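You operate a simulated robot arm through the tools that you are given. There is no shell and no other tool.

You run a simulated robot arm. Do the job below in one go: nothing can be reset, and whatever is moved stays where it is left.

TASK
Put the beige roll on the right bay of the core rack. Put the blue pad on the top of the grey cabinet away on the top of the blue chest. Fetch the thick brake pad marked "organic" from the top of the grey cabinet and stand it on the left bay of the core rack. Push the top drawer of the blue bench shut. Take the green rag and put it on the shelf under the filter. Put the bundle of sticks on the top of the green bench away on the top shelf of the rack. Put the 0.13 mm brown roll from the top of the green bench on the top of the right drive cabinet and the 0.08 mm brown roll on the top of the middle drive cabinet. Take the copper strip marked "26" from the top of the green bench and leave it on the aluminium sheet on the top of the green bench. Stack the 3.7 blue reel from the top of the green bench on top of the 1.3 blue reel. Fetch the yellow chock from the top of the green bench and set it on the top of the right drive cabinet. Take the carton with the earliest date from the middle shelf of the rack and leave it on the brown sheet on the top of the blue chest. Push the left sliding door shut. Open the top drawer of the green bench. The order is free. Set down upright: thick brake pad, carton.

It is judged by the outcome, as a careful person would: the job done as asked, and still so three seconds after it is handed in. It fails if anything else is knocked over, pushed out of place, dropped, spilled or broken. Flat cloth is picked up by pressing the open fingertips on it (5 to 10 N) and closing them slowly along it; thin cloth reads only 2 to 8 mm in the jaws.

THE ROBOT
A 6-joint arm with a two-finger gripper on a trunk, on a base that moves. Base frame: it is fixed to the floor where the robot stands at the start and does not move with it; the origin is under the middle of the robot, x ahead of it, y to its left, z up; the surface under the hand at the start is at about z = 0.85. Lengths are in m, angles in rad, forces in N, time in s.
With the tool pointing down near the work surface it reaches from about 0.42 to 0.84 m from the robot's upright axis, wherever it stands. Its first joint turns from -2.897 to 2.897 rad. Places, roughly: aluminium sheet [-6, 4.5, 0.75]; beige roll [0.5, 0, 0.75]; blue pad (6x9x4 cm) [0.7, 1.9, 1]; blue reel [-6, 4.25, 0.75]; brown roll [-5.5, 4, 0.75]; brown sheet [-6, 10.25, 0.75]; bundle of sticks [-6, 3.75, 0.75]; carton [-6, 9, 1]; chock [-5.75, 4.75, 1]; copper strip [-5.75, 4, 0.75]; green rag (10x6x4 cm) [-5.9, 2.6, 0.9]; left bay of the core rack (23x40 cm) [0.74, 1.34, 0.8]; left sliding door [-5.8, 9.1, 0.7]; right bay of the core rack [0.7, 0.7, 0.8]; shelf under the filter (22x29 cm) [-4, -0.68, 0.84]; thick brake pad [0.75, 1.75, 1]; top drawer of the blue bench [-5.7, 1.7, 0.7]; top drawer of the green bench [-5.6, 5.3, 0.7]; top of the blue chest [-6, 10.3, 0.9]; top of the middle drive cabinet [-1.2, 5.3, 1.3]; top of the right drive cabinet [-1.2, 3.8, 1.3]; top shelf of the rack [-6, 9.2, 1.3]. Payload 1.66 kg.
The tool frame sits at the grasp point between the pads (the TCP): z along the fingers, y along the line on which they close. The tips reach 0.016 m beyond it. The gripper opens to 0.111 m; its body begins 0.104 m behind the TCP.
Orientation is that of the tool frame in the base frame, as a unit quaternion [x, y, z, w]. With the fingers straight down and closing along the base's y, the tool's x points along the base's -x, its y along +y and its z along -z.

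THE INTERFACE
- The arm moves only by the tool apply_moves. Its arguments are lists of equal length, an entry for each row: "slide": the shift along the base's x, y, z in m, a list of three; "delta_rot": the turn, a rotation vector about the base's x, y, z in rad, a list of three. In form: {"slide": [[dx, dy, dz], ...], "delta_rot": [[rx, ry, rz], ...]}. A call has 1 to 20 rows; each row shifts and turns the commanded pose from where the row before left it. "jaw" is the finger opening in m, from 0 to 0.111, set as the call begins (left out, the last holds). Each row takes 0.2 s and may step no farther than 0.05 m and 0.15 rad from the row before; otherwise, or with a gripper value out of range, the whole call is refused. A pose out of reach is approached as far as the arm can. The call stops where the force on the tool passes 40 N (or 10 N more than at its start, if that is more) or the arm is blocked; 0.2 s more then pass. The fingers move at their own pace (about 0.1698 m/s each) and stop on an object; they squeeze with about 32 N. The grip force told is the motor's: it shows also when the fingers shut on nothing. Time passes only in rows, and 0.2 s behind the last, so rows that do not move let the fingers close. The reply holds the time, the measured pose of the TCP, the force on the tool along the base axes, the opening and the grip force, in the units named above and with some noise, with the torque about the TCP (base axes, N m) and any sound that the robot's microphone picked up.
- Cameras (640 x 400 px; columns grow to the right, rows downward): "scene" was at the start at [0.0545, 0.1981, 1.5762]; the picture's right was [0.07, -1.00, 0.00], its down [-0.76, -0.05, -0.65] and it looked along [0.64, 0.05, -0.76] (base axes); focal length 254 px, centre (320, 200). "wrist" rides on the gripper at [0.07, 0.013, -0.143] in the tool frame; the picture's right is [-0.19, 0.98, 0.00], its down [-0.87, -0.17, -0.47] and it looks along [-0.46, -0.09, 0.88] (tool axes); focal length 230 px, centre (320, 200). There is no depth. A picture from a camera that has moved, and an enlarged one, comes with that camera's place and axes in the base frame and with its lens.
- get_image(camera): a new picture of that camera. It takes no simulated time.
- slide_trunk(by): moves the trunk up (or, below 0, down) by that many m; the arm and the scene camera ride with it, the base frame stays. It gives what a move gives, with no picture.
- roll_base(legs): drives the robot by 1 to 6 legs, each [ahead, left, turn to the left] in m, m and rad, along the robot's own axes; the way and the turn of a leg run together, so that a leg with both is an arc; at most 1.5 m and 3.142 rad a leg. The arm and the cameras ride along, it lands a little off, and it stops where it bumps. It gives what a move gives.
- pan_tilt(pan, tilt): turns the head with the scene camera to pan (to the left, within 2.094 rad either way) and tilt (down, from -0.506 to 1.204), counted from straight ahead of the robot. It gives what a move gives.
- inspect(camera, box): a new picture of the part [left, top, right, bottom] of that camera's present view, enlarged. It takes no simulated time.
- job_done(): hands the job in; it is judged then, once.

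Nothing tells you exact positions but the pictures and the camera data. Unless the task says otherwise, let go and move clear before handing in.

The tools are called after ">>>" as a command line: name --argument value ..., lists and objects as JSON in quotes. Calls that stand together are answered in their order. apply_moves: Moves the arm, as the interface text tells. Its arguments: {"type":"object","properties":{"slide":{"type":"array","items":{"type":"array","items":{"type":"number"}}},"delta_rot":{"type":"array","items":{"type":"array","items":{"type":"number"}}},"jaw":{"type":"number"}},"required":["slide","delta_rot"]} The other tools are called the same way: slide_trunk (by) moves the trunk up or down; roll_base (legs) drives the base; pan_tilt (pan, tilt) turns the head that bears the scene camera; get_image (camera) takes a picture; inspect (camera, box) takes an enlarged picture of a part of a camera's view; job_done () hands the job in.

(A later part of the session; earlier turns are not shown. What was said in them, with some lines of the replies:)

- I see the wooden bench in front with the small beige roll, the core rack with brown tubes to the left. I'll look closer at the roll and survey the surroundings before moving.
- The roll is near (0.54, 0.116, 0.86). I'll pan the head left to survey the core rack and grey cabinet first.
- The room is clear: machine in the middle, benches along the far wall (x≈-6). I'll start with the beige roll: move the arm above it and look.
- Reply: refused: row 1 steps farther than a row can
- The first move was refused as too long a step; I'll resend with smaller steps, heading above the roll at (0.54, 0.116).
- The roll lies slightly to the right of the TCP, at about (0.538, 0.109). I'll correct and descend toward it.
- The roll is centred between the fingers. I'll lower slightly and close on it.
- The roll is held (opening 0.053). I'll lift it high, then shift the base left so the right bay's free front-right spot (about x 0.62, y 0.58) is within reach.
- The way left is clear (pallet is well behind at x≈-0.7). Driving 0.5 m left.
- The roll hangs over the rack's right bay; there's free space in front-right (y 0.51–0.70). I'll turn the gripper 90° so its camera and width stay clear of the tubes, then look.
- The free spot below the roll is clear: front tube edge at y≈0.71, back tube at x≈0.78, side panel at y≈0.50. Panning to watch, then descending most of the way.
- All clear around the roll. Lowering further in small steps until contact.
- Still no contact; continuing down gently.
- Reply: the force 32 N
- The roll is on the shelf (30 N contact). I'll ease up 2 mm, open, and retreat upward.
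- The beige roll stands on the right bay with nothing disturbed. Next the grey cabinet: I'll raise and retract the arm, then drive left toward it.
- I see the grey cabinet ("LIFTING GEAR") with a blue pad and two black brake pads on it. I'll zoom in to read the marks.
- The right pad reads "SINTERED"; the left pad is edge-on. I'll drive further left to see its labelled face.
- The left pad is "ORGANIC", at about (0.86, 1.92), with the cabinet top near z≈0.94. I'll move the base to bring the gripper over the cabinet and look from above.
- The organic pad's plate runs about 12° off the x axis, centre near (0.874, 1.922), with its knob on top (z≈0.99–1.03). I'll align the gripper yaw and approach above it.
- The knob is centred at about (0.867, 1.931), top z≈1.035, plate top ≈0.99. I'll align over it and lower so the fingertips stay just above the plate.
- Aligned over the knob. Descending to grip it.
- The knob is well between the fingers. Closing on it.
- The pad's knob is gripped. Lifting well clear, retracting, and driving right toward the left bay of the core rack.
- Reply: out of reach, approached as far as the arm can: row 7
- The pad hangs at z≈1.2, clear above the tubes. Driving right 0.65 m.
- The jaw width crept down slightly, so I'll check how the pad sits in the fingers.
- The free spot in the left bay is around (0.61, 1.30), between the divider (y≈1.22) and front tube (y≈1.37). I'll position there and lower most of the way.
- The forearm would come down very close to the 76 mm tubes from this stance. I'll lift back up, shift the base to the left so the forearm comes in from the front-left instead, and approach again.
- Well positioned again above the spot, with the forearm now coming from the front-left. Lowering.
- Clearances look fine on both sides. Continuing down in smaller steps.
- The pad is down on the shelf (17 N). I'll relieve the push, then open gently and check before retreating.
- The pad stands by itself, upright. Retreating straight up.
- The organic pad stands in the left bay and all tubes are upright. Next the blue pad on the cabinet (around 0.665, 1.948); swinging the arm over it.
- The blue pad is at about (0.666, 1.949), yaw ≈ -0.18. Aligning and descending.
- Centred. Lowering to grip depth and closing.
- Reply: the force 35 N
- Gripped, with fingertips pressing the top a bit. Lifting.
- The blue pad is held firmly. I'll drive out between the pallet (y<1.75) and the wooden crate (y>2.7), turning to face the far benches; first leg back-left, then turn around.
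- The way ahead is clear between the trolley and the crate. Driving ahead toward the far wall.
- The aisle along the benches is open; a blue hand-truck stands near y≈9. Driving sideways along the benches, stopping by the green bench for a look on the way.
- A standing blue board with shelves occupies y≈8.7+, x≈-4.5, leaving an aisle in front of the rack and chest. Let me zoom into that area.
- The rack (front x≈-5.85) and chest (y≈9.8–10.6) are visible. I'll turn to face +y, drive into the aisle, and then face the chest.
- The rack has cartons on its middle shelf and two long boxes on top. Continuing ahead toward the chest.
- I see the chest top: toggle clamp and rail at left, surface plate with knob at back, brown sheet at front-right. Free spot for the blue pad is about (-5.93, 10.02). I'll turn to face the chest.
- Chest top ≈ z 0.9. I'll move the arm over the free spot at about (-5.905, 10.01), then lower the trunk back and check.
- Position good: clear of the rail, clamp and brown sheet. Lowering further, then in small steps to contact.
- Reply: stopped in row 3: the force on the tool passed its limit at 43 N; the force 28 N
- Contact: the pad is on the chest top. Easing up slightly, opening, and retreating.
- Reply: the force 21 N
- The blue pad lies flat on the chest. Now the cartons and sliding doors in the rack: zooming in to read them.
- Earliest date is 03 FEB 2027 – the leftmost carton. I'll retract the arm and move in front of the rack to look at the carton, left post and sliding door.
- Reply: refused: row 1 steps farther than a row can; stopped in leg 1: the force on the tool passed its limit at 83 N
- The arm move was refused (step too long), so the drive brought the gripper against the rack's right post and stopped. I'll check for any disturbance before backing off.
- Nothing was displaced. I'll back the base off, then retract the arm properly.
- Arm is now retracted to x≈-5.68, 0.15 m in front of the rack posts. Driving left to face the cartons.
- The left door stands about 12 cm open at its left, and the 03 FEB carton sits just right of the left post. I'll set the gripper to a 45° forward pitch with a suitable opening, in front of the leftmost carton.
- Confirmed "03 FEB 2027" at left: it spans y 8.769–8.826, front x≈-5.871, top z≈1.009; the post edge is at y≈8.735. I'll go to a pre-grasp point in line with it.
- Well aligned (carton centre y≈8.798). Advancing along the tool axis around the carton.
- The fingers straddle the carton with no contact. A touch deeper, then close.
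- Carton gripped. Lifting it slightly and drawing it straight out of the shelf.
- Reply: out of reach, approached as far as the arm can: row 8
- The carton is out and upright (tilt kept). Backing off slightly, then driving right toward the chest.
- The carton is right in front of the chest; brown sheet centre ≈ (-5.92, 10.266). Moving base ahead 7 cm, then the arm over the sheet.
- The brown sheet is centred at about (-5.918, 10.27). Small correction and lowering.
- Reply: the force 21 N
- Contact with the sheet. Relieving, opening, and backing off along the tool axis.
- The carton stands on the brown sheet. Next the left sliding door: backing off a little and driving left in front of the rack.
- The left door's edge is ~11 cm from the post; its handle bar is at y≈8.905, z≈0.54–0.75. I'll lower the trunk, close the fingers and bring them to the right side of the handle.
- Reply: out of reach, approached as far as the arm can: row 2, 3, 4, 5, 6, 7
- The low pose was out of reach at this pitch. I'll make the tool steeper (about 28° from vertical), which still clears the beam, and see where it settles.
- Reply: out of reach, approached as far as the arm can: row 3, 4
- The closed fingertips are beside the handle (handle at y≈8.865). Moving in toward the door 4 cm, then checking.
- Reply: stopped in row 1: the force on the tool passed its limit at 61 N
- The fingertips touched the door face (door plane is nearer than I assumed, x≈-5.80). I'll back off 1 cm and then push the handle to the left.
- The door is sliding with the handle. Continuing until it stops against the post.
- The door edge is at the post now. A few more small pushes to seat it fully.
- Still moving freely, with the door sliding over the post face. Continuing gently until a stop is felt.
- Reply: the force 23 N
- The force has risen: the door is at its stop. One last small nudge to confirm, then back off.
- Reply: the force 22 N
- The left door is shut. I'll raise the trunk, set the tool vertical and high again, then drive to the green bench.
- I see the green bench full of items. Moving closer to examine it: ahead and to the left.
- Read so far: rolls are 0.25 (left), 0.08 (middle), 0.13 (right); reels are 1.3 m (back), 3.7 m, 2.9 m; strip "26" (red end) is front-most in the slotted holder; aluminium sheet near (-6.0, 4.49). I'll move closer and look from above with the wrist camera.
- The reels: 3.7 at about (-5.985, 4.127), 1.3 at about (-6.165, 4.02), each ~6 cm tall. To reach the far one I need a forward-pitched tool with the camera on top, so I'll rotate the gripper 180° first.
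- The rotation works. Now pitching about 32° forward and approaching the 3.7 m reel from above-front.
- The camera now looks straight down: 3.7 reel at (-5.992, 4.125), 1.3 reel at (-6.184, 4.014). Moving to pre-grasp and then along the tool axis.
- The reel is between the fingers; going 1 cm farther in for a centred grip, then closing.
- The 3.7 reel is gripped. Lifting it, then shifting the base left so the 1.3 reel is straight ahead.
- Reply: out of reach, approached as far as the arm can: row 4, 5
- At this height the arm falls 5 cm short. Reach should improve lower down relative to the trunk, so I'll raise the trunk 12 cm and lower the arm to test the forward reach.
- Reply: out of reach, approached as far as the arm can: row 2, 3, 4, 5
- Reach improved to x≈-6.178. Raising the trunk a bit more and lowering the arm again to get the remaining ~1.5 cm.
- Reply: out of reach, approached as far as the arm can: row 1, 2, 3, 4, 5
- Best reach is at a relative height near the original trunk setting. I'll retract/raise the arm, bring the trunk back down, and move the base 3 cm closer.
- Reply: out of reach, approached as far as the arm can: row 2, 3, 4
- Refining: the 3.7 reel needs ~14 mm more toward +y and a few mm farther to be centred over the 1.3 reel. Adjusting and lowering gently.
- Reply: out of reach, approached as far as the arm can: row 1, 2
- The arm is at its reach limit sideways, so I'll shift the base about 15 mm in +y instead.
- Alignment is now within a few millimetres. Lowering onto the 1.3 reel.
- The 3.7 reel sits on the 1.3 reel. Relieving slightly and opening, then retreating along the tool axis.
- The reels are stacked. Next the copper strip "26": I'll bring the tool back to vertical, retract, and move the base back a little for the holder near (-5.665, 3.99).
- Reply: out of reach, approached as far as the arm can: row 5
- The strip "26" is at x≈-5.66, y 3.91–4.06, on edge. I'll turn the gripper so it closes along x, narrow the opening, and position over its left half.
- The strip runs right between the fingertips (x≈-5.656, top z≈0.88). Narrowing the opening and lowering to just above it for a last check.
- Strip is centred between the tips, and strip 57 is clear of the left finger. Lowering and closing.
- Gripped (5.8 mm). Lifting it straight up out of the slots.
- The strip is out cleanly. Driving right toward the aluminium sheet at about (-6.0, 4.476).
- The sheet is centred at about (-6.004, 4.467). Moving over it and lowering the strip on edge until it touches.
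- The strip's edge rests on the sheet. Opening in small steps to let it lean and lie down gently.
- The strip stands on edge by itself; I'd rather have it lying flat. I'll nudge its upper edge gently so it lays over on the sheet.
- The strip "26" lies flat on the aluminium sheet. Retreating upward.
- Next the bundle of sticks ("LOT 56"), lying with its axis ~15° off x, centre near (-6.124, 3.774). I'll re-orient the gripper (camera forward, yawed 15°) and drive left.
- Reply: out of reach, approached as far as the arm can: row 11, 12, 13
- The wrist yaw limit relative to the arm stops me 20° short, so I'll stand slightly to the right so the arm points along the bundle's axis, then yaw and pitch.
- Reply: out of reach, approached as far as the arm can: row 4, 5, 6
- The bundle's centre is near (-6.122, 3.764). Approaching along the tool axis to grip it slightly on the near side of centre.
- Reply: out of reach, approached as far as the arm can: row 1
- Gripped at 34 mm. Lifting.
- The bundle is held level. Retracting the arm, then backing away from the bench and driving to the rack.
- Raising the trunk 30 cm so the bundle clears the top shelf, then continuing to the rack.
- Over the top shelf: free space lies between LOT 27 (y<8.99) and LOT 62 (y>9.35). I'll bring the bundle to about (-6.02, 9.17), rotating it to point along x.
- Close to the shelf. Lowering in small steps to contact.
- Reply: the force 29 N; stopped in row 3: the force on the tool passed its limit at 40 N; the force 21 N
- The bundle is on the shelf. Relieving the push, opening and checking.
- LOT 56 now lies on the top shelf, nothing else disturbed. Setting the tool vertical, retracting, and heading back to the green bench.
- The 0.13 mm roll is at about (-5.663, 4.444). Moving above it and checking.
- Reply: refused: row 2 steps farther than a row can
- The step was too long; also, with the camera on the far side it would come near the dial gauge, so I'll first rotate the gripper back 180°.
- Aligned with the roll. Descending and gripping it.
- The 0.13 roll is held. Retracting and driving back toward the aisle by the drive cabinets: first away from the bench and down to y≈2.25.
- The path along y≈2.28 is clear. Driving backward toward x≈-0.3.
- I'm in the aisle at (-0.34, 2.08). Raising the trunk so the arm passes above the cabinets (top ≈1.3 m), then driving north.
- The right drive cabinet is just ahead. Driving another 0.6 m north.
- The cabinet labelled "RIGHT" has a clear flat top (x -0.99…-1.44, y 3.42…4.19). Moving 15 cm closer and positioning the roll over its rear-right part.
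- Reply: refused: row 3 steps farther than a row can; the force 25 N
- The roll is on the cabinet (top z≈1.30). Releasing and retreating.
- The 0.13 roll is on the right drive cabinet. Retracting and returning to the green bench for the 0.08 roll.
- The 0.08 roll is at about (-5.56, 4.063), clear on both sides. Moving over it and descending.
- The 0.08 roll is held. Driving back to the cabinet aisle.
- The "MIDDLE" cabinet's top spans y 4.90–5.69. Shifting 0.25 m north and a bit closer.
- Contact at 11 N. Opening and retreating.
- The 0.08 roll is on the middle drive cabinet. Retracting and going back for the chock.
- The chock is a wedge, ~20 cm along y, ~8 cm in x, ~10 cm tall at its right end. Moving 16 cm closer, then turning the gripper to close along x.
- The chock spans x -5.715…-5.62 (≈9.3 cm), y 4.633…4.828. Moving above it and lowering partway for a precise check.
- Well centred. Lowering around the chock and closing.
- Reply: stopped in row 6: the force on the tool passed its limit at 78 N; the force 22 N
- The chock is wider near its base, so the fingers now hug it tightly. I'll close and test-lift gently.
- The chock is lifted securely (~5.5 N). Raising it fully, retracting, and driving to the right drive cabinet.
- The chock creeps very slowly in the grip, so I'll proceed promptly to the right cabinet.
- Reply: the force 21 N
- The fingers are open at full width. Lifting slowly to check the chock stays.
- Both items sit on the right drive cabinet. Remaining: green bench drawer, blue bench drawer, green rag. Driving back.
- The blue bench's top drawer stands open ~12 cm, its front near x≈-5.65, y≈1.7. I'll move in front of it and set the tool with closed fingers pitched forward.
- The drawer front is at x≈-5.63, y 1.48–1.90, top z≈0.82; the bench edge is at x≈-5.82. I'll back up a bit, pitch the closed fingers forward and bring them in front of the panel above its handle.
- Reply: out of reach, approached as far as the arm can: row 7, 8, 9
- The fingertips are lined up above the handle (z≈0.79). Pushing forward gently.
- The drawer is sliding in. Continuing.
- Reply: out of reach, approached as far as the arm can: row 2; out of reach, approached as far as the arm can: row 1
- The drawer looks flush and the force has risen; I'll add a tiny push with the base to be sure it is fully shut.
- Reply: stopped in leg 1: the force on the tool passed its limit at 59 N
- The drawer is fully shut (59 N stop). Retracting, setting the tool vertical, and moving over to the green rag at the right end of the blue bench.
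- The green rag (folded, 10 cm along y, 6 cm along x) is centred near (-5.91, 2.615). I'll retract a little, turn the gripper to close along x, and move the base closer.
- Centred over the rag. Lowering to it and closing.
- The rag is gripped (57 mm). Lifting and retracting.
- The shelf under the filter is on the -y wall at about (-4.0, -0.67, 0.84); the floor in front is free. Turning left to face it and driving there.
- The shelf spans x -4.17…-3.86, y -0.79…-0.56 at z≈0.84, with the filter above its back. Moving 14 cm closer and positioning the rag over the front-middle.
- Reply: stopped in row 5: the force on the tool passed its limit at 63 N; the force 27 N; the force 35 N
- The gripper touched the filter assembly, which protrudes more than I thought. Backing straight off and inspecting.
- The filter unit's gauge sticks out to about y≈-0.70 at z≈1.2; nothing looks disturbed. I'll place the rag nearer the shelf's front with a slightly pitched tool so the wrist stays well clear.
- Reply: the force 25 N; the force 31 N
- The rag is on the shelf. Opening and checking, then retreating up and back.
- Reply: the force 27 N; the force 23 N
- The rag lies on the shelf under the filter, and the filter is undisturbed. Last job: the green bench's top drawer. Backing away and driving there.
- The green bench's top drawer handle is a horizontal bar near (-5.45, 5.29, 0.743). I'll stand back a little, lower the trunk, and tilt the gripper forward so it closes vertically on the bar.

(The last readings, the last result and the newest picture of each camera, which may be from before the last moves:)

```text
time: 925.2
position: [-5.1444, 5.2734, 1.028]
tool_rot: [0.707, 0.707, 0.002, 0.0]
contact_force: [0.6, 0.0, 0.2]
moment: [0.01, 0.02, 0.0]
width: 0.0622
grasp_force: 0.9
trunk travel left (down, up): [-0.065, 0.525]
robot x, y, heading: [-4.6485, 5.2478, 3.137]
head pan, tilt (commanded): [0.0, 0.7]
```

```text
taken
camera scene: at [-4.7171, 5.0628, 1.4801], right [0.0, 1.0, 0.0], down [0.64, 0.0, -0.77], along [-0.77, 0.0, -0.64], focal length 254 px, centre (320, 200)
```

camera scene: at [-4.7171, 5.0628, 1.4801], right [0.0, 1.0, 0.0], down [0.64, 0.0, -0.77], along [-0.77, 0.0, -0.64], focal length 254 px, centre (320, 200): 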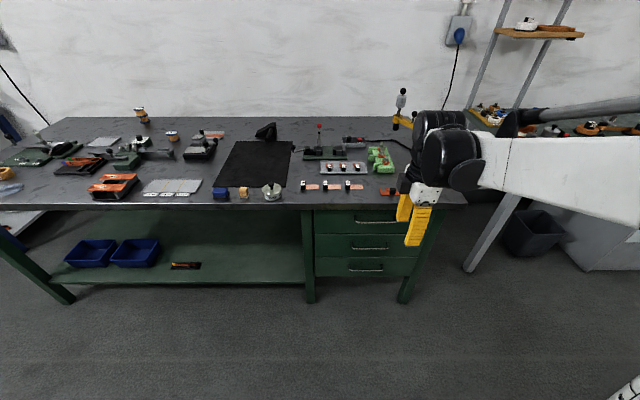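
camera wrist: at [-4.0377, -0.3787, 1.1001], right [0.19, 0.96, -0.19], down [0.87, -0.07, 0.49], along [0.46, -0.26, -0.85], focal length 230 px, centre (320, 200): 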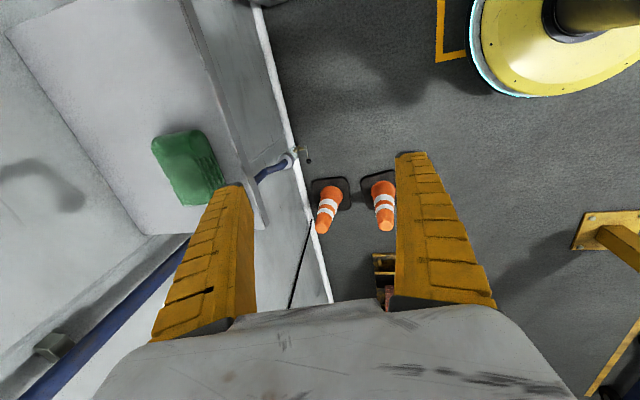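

>>> roll_base --legs '[[-0.08, 0, 0]]'

>>> apply_moves --slide '[[-0.03, 0, 0], [-0.035, 0, -0.01], [-0.035, 0, -0.015], [-0.035, 0, -0.015], [-0.035, 0, -0.015], [-0.035, 0, -0.015], [-0.03, 0, -0.02], [-0.02, 0, -0.02], [0, 0, 0]]' --delta_rot '[[0, 0.15, 0], [0, 0.15, 0], [0, 0.15, 0], [0, 0.15, 0], [0, 0.15, 0], [0, 0.15, 0], [0, 0.15, 0], [0, 0.15, 0], [0, 0, 0]]'

>>> get_image --camera "wrist"

>>> get_image --camera "scene"

```text
time: 926.2
position: [-5.0661, 5.2739, 1.0294]
tool_rot: [0.708, 0.706, 0.001, 0.0]
contact_force: [0.2, -1.4, 0.0]
moment: [0.03, 0.03, -0.03]
width: 0.0621
grasp_force: 1.3
trunk travel left (down, up): [-0.065, 0.525]
robot x, y, heading: [-4.5772, 5.2486, 3.138]
head pan, tilt (commanded): [0.0, 0.7]
```

```text
time: 928.2
position: [-5.323, 5.2754, 0.9199]
tool_rot: [0.584, 0.584, -0.399, -0.399]
contact_force: [0.8, -0.3, 0.8]
moment: [-0.03, 0.0, 0.01]
width: 0.0619
grasp_force: 1.2
trunk travel left (down, up): [-0.065, 0.525]
robot x, y, heading: [-4.569, 5.2499, 3.139]
head pan, tilt (commanded): [0.0, 0.7]
```

```text
taken
camera wrist: at [-5.1851, 5.343, 0.9596], right [0.36, -0.19, -0.91], down [0.38, -0.87, 0.33], along [-0.85, -0.46, -0.24], focal length 230 px, centre (320, 200)
```

wrist: 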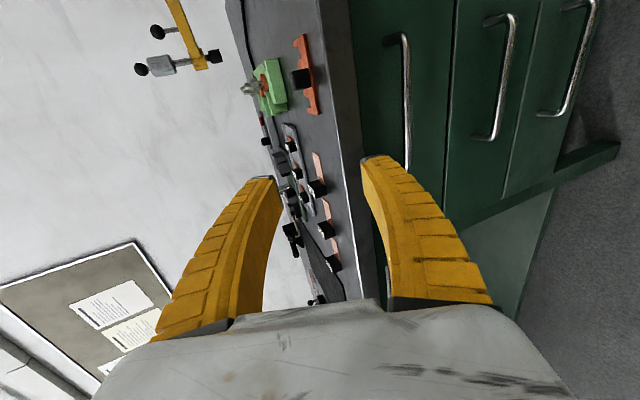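

```text
taken
camera scene: at [-4.6401, 5.0627, 1.48], right [0.01, 1.0, 0.0], down [0.64, 0.0, -0.76], along [-0.76, 0.0, -0.64], focal length 254 px, centre (320, 200)
```

scene: 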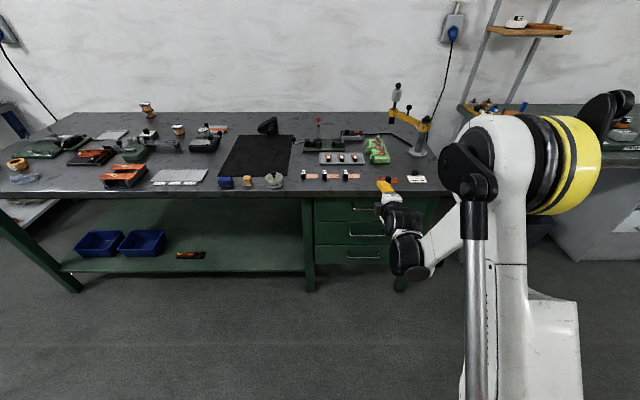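

>>> apply_moves --slide '[[0, 0.006, -0.04], [0, 0.006, -0.04], [-0.01, 0.006, -0.03], [-0.01, 0, -0.015], [0, 0, 0]]' --delta_rot '[[0, 0, 0], [0, 0, 0], [0, 0, 0], [0, 0, 0], [0, 0, 0]]' --jaw 0.05

>>> get_image --camera "wrist"

>>> inspect --camera "scene" --box '[300, 160, 440, 300]'

```text
time: 929.5
position: [-5.351, 5.2939, 0.7968]
tool_rot: [0.585, 0.584, -0.398, -0.398]
contact_force: [0.0, 0.0, -0.7]
moment: [0.01, 0.0, -0.02]
width: 0.0524
grasp_force: 1.5
out of reach, approached as far as the arm can: row 2, 3
trunk travel left (down, up): [-0.065, 0.525]
robot x, y, heading: [-4.5722, 5.2491, 3.135]
head pan, tilt (commanded): [0.0, 0.7]
```

```text
taken
camera wrist: at [-5.2137, 5.3623, 0.8365], right [0.36, -0.19, -0.91], down [0.38, -0.87, 0.33], along [-0.85, -0.46, -0.24], focal length 230 px, centre (320, 200)
```

wrist: 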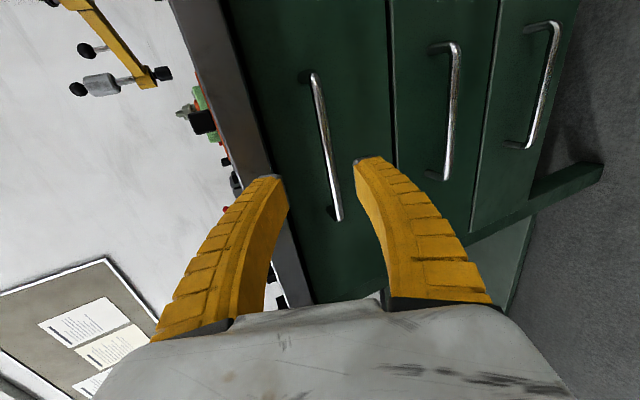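

```text
2.86 times, centred on (370, 230) of scene
camera zoom: at [-4.6399, 5.0627, 1.48], right [0.01, 1.0, 0.0], down [0.64, 0.0, -0.76], along [-0.76, 0.0, -0.64], focal length 725 px, centre (177, 114)
```

zoom: 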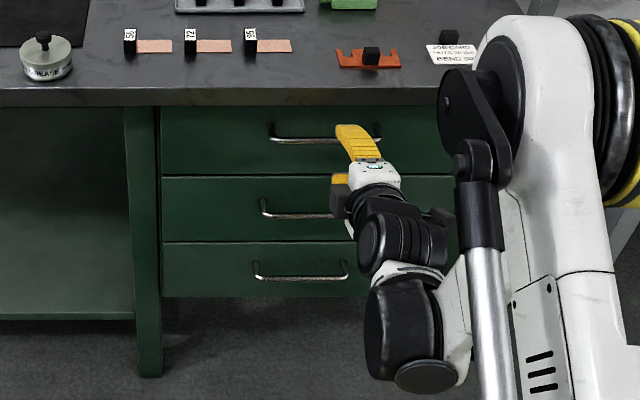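

The handle bar lies right between the open fingers (bar ≈ x -5.437, z 0.756). Advancing onto it.

>>> apply_moves --slide '[[-0.02, 0, -0.01], [-0.02, 0, -0.009], [-0.02, 0, -0.009], [0, 0, 0]]' --delta_rot '[[0, 0, 0], [0, 0, 0], [0, 0, 0], [0, 0, 0]]'

>>> get_image --camera "wrist"

>>> inspect --camera "wrist" --box '[230, 100, 410, 260]'

```text
time: 930.5
position: [-5.411, 5.2918, 0.7703]
tool_rot: [0.585, 0.583, -0.398, -0.399]
contact_force: [-0.8, 0.7, -0.3]
moment: [0.02, -0.01, 0.0]
width: 0.0521
grasp_force: 1.4
trunk travel left (down, up): [-0.065, 0.525]
robot x, y, heading: [-4.5725, 5.2488, 3.135]
head pan, tilt (commanded): [0.0, 0.7]
```

```text
taken
camera wrist: at [-5.2739, 5.36, 0.8104], right [0.36, -0.19, -0.91], down [0.38, -0.87, 0.33], along [-0.85, -0.46, -0.24], focal length 230 px, centre (320, 200)
```

wrist: 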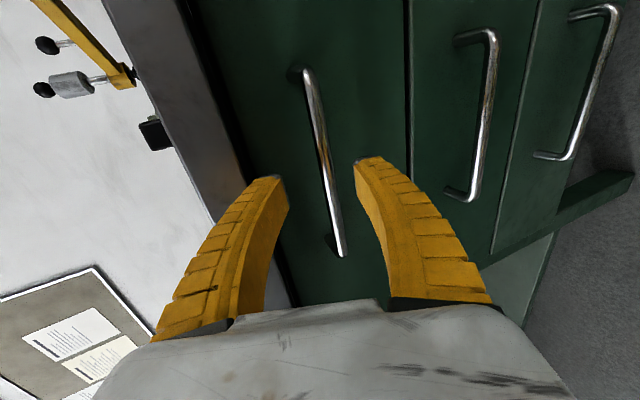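

```text
2.50 times, centred on (320, 180) of wrist
camera zoom: at [-5.2739, 5.36, 0.8104], right [0.36, -0.19, -0.91], down [0.38, -0.87, 0.33], along [-0.85, -0.46, -0.24], focal length 575 px, centre (320, 250)
```

zoom: 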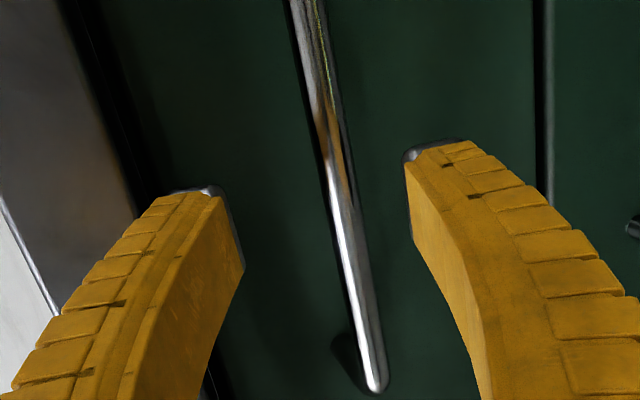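

>>> apply_moves --slide '[[-0.012, 0, -0.006], [-0.01, 0, -0.005], [0, 0, 0]]' --delta_rot '[[0, 0, 0], [0, 0, 0], [0, 0, 0]]'

>>> inspect --camera "wrist" --box '[230, 100, 410, 260]'

```text
time: 931.2
position: [-5.4319, 5.2908, 0.7598]
tool_rot: [0.584, 0.584, -0.398, -0.399]
contact_force: [0.2, 0.8, 0.3]
moment: [-0.01, 0.0, 0.05]
width: 0.0522
grasp_force: 1.4
trunk travel left (down, up): [-0.065, 0.525]
robot x, y, heading: [-4.5727, 5.2491, 3.136]
head pan, tilt (commanded): [0.0, 0.7]
```

```text
2.50 times, centred on (320, 180) of wrist
camera zoom: at [-5.2946, 5.3606, 0.7991], right [0.36, -0.19, -0.91], down [0.38, -0.87, 0.33], along [-0.85, -0.46, -0.24], focal length 575 px, centre (320, 250)
```

zoom: 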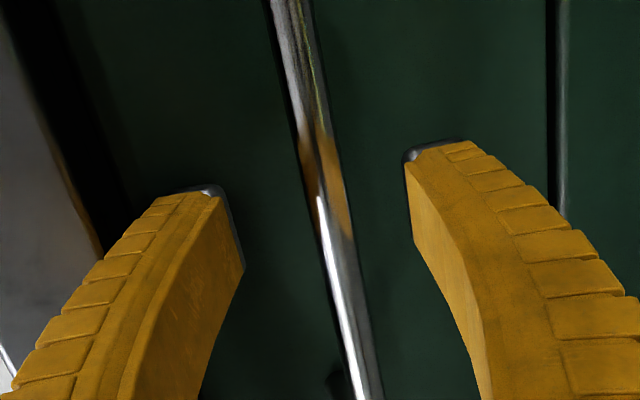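

>>> apply_moves --slide '[[0, 0, 0], [0, 0, 0], [0, 0, 0]]' --delta_rot '[[0, 0, 0], [0, 0, 0], [0, 0, 0]]' --jaw 0.0

>>> inspect --camera "wrist" --box '[230, 100, 410, 260]'

```text
time: 932.0
position: [-5.431, 5.2918, 0.7572]
tool_rot: [0.586, 0.585, -0.396, -0.396]
contact_force: [20.6, -0.7, -34.2]
moment: [0.11, -0.18, -0.17]
width: 0.0102
grasp_force: 33.8
trunk travel left (down, up): [-0.065, 0.525]
robot x, y, heading: [-4.5735, 5.2513, 3.136]
head pan, tilt (commanded): [0.0, 0.7]
```

```text
2.50 times, centred on (320, 180) of wrist
camera zoom: at [-5.295, 5.3607, 0.7968], right [0.36, -0.19, -0.91], down [0.37, -0.87, 0.33], along [-0.85, -0.46, -0.24], focal length 575 px, centre (320, 250)
```

zoom: 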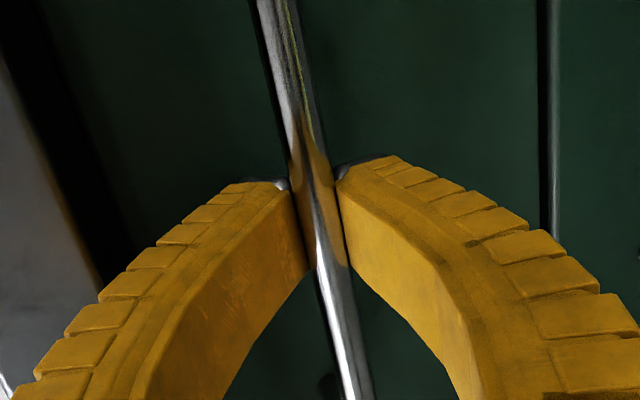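

The bar is gripped. Relieving the off-centre load slightly, then pulling with the base.

>>> apply_moves --slide '[[0.002, 0, -0.004], [0, 0, 0]]' --delta_rot '[[0, 0, 0], [0, 0, 0]]'

>>> apply_moves --slide '[[0.01, 0, 0], [0.01, 0, 0], [0.01, 0, 0], [0, 0, 0]]' --delta_rot '[[0, 0, 0], [0, 0, 0], [0, 0, 0], [0, 0, 0]]'

>>> get_image --camera "wrist"

>>> inspect --camera "scene" --box '[300, 160, 440, 300]'

```text
time: 932.6
position: [-5.4293, 5.2927, 0.7572]
tool_rot: [0.585, 0.583, -0.399, -0.399]
contact_force: [-0.3, -0.6, 3.1]
moment: [-0.03, 0.06, 0.12]
width: 0.0067
grasp_force: 33.7
trunk travel left (down, up): [-0.065, 0.525]
robot x, y, heading: [-4.5683, 5.2486, 3.132]
head pan, tilt (commanded): [0.0, 0.7]
```

```text
time: 933.6
position: [-5.4002, 5.2922, 0.756]
tool_rot: [0.585, 0.584, -0.398, -0.398]
contact_force: [-0.9, -3.0, 10.9]
moment: [0.05, 0.05, 0.04]
width: 0.0087
grasp_force: 33.6
trunk travel left (down, up): [-0.065, 0.525]
robot x, y, heading: [-4.569, 5.2487, 3.139]
head pan, tilt (commanded): [0.0, 0.7]
```

```text
taken
camera wrist: at [-5.2614, 5.3607, 0.7958], right [0.36, -0.19, -0.91], down [0.38, -0.87, 0.33], along [-0.85, -0.46, -0.24], focal length 230 px, centre (320, 200)
```

wrist: 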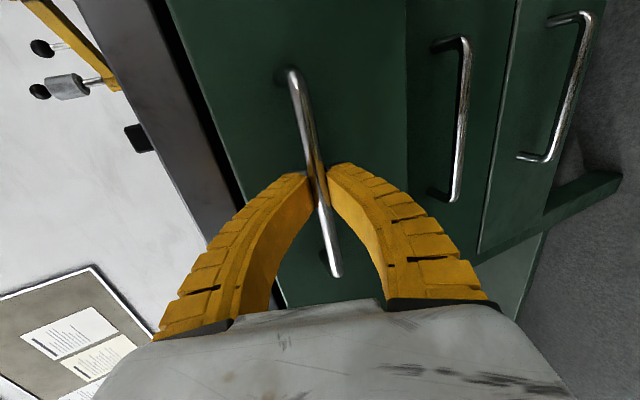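

```text
2.86 times, centred on (370, 230) of scene
camera zoom: at [-4.6386, 5.0623, 1.48], right [0.01, 1.0, 0.0], down [0.64, 0.0, -0.77], along [-0.77, 0.0, -0.64], focal length 725 px, centre (177, 114)
```

zoom: 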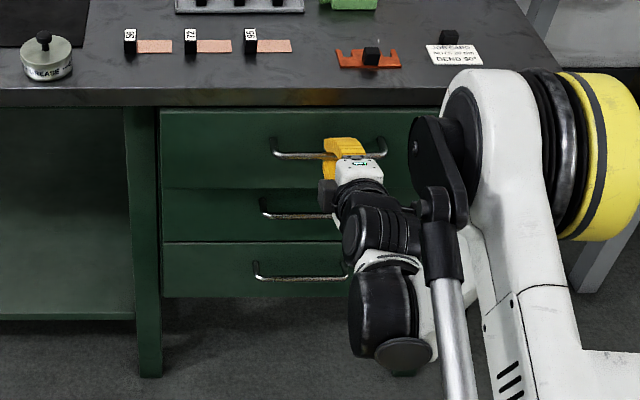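

The drawer is coming out. Pulling farther by driving backward.

>>> roll_base --legs '[[-0.1, 0, 0]]'

>>> roll_base --legs '[[-0.1, 0, 0]]'

>>> get_image --camera "scene"

>>> get_image --camera "wrist"

```text
time: 934.8
position: [-5.2967, 5.2921, 0.7556]
tool_rot: [0.585, 0.583, -0.397, -0.399]
contact_force: [0.5, -10.5, 9.6]
moment: [0.0, 0.05, 0.13]
width: 0.0095
grasp_force: 34.4
trunk travel left (down, up): [-0.065, 0.525]
robot x, y, heading: [-4.4718, 5.2507, 3.134]
head pan, tilt (commanded): [0.0, 0.7]
```

```text
time: 936.0
position: [-5.1983, 5.2932, 0.7568]
tool_rot: [0.585, 0.583, -0.398, -0.4]
contact_force: [1.5, 15.6, 8.7]
moment: [0.19, 0.04, -0.26]
width: 0.0091
grasp_force: 33.8
trunk travel left (down, up): [-0.065, 0.525]
robot x, y, heading: [-4.3702, 5.2474, 3.135]
head pan, tilt (commanded): [0.0, 0.7]
```

```text
taken
camera scene: at [-4.4374, 5.0628, 1.4802], right [0.0, 1.0, 0.0], down [0.64, 0.0, -0.77], along [-0.77, 0.0, -0.64], focal length 254 px, centre (320, 200)
```

scene: 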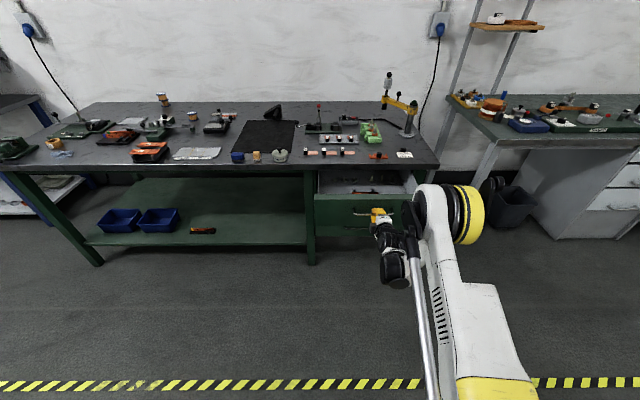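

```text
taken
camera wrist: at [-5.0602, 5.3607, 0.7955], right [0.36, -0.19, -0.91], down [0.38, -0.87, 0.33], along [-0.85, -0.46, -0.24], focal length 230 px, centre (320, 200)
```

wrist: 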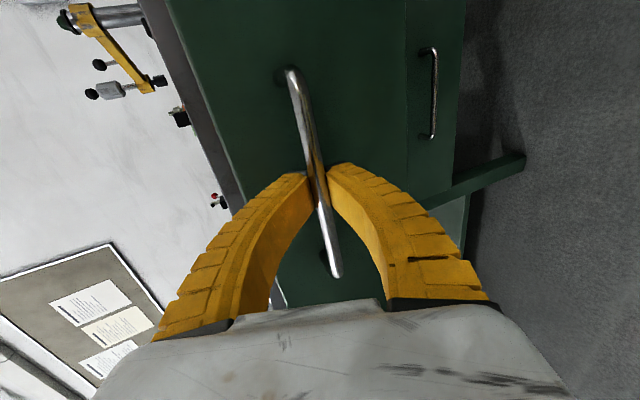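

The drawer is open ~23 cm. Pulling a bit more, if it allows.

>>> roll_base --legs '[[-0.07, 0, 0]]'

>>> get_image --camera "scene"

```text
time: 937.0
position: [-5.1275, 5.2926, 0.7562]
tool_rot: [0.585, 0.583, -0.399, -0.399]
contact_force: [1.5, 11.8, 7.7]
moment: [0.15, 0.04, -0.12]
width: 0.0091
grasp_force: 34.2
trunk travel left (down, up): [-0.065, 0.525]
robot x, y, heading: [-4.3005, 5.2481, 3.137]
head pan, tilt (commanded): [0.0, 0.7]
```

```text
taken
camera scene: at [-4.3677, 5.0622, 1.4802], right [0.0, 1.0, 0.0], down [0.64, 0.0, -0.77], along [-0.77, 0.0, -0.64], focal length 254 px, centre (320, 200)
```

scene: 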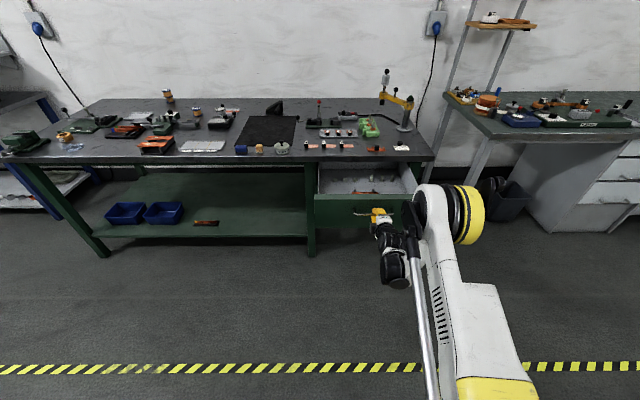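

The drawer is open about 30 cm. Releasing the handle and backing away.

>>> apply_moves --slide '[[0, 0, 0], [0, 0, 0], [0, 0, 0]]' --delta_rot '[[0, 0, 0], [0, 0, 0], [0, 0, 0]]' --jaw 0.055

>>> get_image --camera "wrist"

```text
time: 937.8
position: [-5.1281, 5.2913, 0.7559]
tool_rot: [0.585, 0.583, -0.398, -0.399]
contact_force: [0.1, -0.1, -0.7]
moment: [-0.01, -0.02, 0.0]
width: 0.0571
grasp_force: 1.5
trunk travel left (down, up): [-0.065, 0.525]
robot x, y, heading: [-4.2985, 5.2498, 3.132]
head pan, tilt (commanded): [0.0, 0.7]
```

```text
taken
camera wrist: at [-4.9908, 5.3601, 0.7951], right [0.36, -0.19, -0.91], down [0.38, -0.87, 0.33], along [-0.86, -0.46, -0.24], focal length 230 px, centre (320, 200)
```

wrist: 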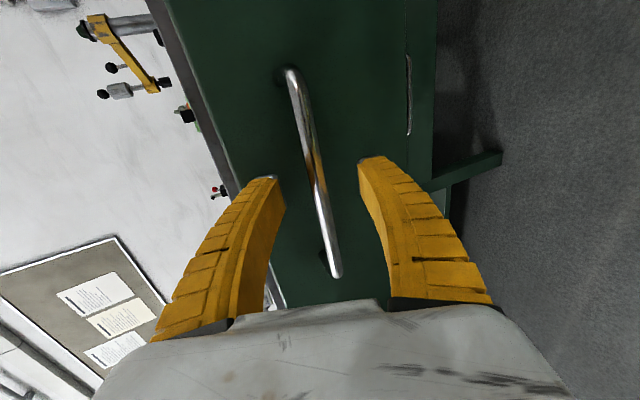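

>>> roll_base --legs '[[-0.35, 0, 0]]'

>>> slide_trunk --by 0.15

>>> apply_moves --slide '[[0.02, 0, 0.04], [0.02, 0, 0.04], [0.02, 0, 0.04], [0.02, 0, 0.04], [0.02, 0, 0.04], [0.02, 0, 0.03], [0.02, 0, 0.02], [0, 0, 0], [0, 0, 0]]' --delta_rot '[[0, -0.15, 0], [0, -0.15, 0], [0, -0.15, 0], [0, -0.15, 0], [0, -0.15, 0], [0, -0.15, 0], [0, -0.15, 0], [0, -0.15, 0], [0, 0, 0]]'

>>> get_image --camera "scene"

```text
time: 940.0
position: [-4.781, 5.2825, 0.7561]
tool_rot: [0.581, 0.587, -0.4, -0.397]
contact_force: [0.0, -0.5, 0.8]
moment: [-0.01, 0.04, -0.01]
width: 0.057
grasp_force: 1.6
trunk travel left (down, up): [-0.065, 0.525]
robot x, y, heading: [-3.9511, 5.2475, -3.133]
head pan, tilt (commanded): [0.0, 0.7]
```

```text
time: 941.8
position: [-4.7808, 5.2819, 0.9054]
tool_rot: [0.582, 0.586, -0.4, -0.397]
contact_force: [0.0, 0.0, 0.6]
moment: [0.01, -0.03, -0.02]
width: 0.0568
grasp_force: 1.5
trunk travel left (down, up): [-0.215, 0.375]
robot x, y, heading: [-3.9517, 5.2462, -3.137]
head pan, tilt (commanded): [0.0, 0.7]
```

```text
time: 943.8
position: [-4.6411, 5.2826, 1.1544]
tool_rot: [0.706, 0.708, -0.002, 0.004]
contact_force: [0.4, 0.0, 0.9]
moment: [0.04, 0.0, 0.02]
width: 0.0571
grasp_force: 1.3
trunk travel left (down, up): [-0.215, 0.375]
robot x, y, heading: [-3.9502, 5.2507, -3.133]
head pan, tilt (commanded): [0.0, 0.7]
```

```text
taken
camera scene: at [-4.0173, 5.061, 1.63], right [-0.01, 1.0, 0.0], down [0.64, 0.01, -0.77], along [-0.77, -0.01, -0.64], focal length 254 px, centre (320, 200)
```

scene: 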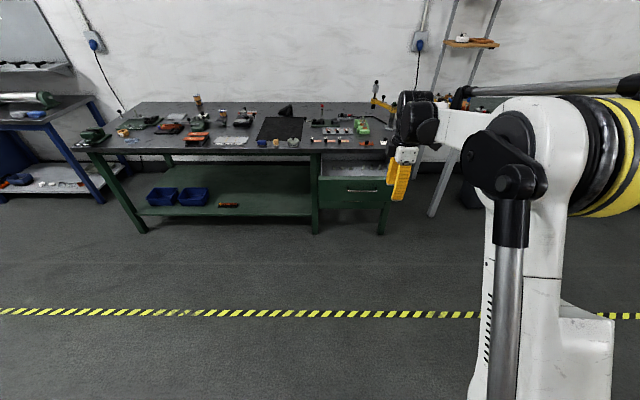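

The drawer stays open. Let me double-check the bench items and the blue bench before handing in.

>>> inspect --camera "scene" --box '[80, 70, 420, 260]'

>>> inspect --camera "scene" --box '[180, 85, 320, 155]'

>>> pan_tilt --pan 0.7 --tilt 0.35

>>> get_image --camera "scene"

>>> pan_tilt --pan -0.9 --tilt 0.2

>>> get_image --camera "scene"

```text
1.88 times, centred on (250, 165) of scene
camera zoom: at [-4.0173, 5.061, 1.63], right [-0.01, 1.0, 0.0], down [0.64, 0.01, -0.77], along [-0.77, -0.01, -0.64], focal length 478 px, centre (452, 266)
```

zoom: 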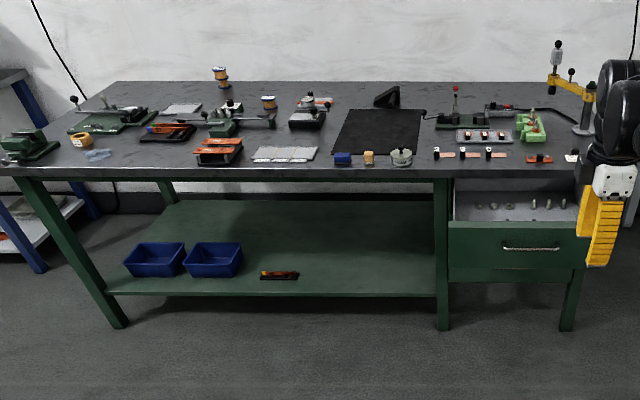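

```text
4.57 times, centred on (250, 120) of scene
camera zoom: at [-4.0173, 5.061, 1.63], right [-0.01, 1.0, 0.0], down [0.64, 0.01, -0.77], along [-0.77, -0.01, -0.64], focal length 1160 px, centre (640, 566)
```

zoom: 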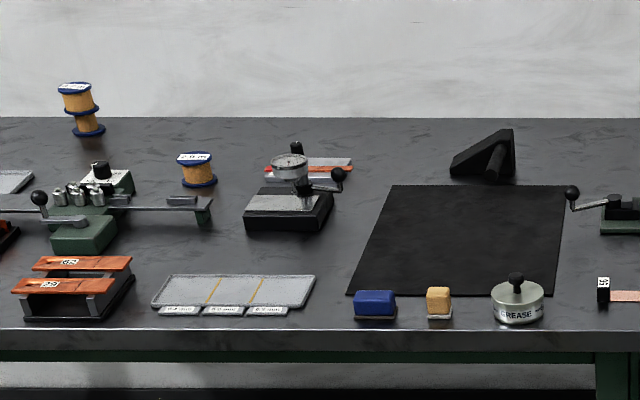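

```text
time: 944.9
position: [-4.6427, 5.284, 1.1535]
tool_rot: [0.706, 0.709, -0.002, 0.004]
contact_force: [0.1, 1.0, -0.6]
moment: [-0.02, 0.02, -0.04]
width: 0.0571
grasp_force: 1.0
trunk travel left (down, up): [-0.215, 0.375]
robot x, y, heading: [-3.9533, 5.2501, -3.137]
head pan, tilt (commanded): [0.7, 0.351]
```

```text
taken
camera scene: at [-4.0038, 5.0013, 1.6613], right [-0.65, 0.76, 0.0], down [0.26, 0.22, -0.94], along [-0.71, -0.61, -0.34], focal length 254 px, centre (320, 200)
```

scene: 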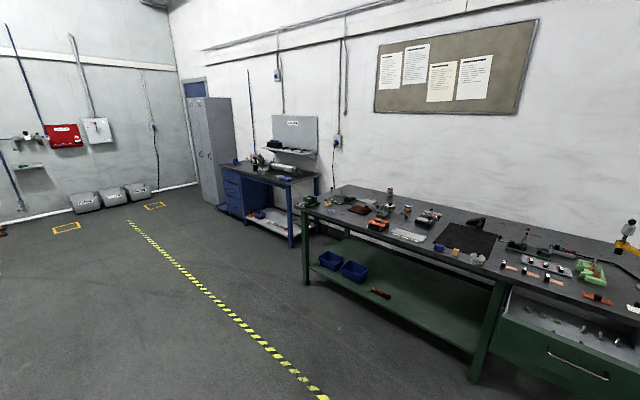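

```text
time: 946.5
position: [-4.6411, 5.2818, 1.1533]
tool_rot: [0.706, 0.709, -0.003, 0.004]
contact_force: [-0.4, -0.1, -0.4]
moment: [0.03, -0.02, -0.01]
width: 0.057
grasp_force: 1.5
trunk travel left (down, up): [-0.215, 0.375]
robot x, y, heading: [-3.9537, 5.2495, -3.132]
head pan, tilt (commanded): [-0.901, 0.201]
```

```text
taken
camera scene: at [-3.9915, 5.1343, 1.6753], right [0.78, 0.63, 0.0], down [0.13, -0.16, -0.98], along [-0.62, 0.76, -0.2], focal length 254 px, centre (320, 200)
```

scene: 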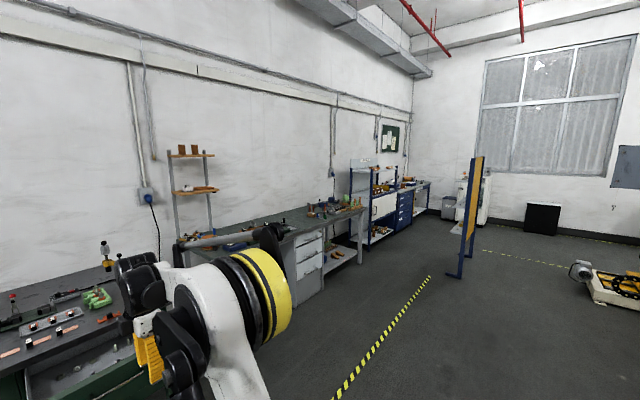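

All items check out: reels stacked, strip on the sheet, drawers as asked, rag on the filter shelf, door shut. The gripper is free and clear, so I hand the job in.

>>> job_done

```text
The job is handed in.
```

I did every item on the list and handed the job in. I checked most of the results in the camera pictures as I went. The contents of the blue bench drawer (a glove) were last seen before I pushed it shut.

- **Core rack:** the beige roll is on the right bay. The thick "organic" brake pad stands upright on the left bay.
- **Blue chest:** the blue pad lies on top. The carton with the earliest date (03 FEB 2027) stands on the brown sheet.
- **Rack:** the left sliding door is shut against its stop. The LOT 56 bundle of sticks lies on the top shelf, between the two bundles already there.
- **Green bench:** the 3.7 reel sits on the 1.3 reel. Copper strip "26" lies flat on the aluminium sheet; it is a little longer than the sheet, so about 1 cm hangs over each end. The top drawer is open about 30 cm.
- **Drive cabinets:** the 0.13 mm roll and the yellow chock are on the right one. The 0.08 mm roll is on the middle one.
- **Blue bench and filter:** the top drawer is pushed shut. The green rag is on the shelf under the filter.

I bumped into things twice:

- **Rack:** while driving, the gripper hit the right post of the rack with about 83 N.
- **Filter:** the gripper pressed against the air filter unit with about 63 N.

Each time it stopped and I backed off. In the pictures taken afterwards nothing had moved or broken in either place.
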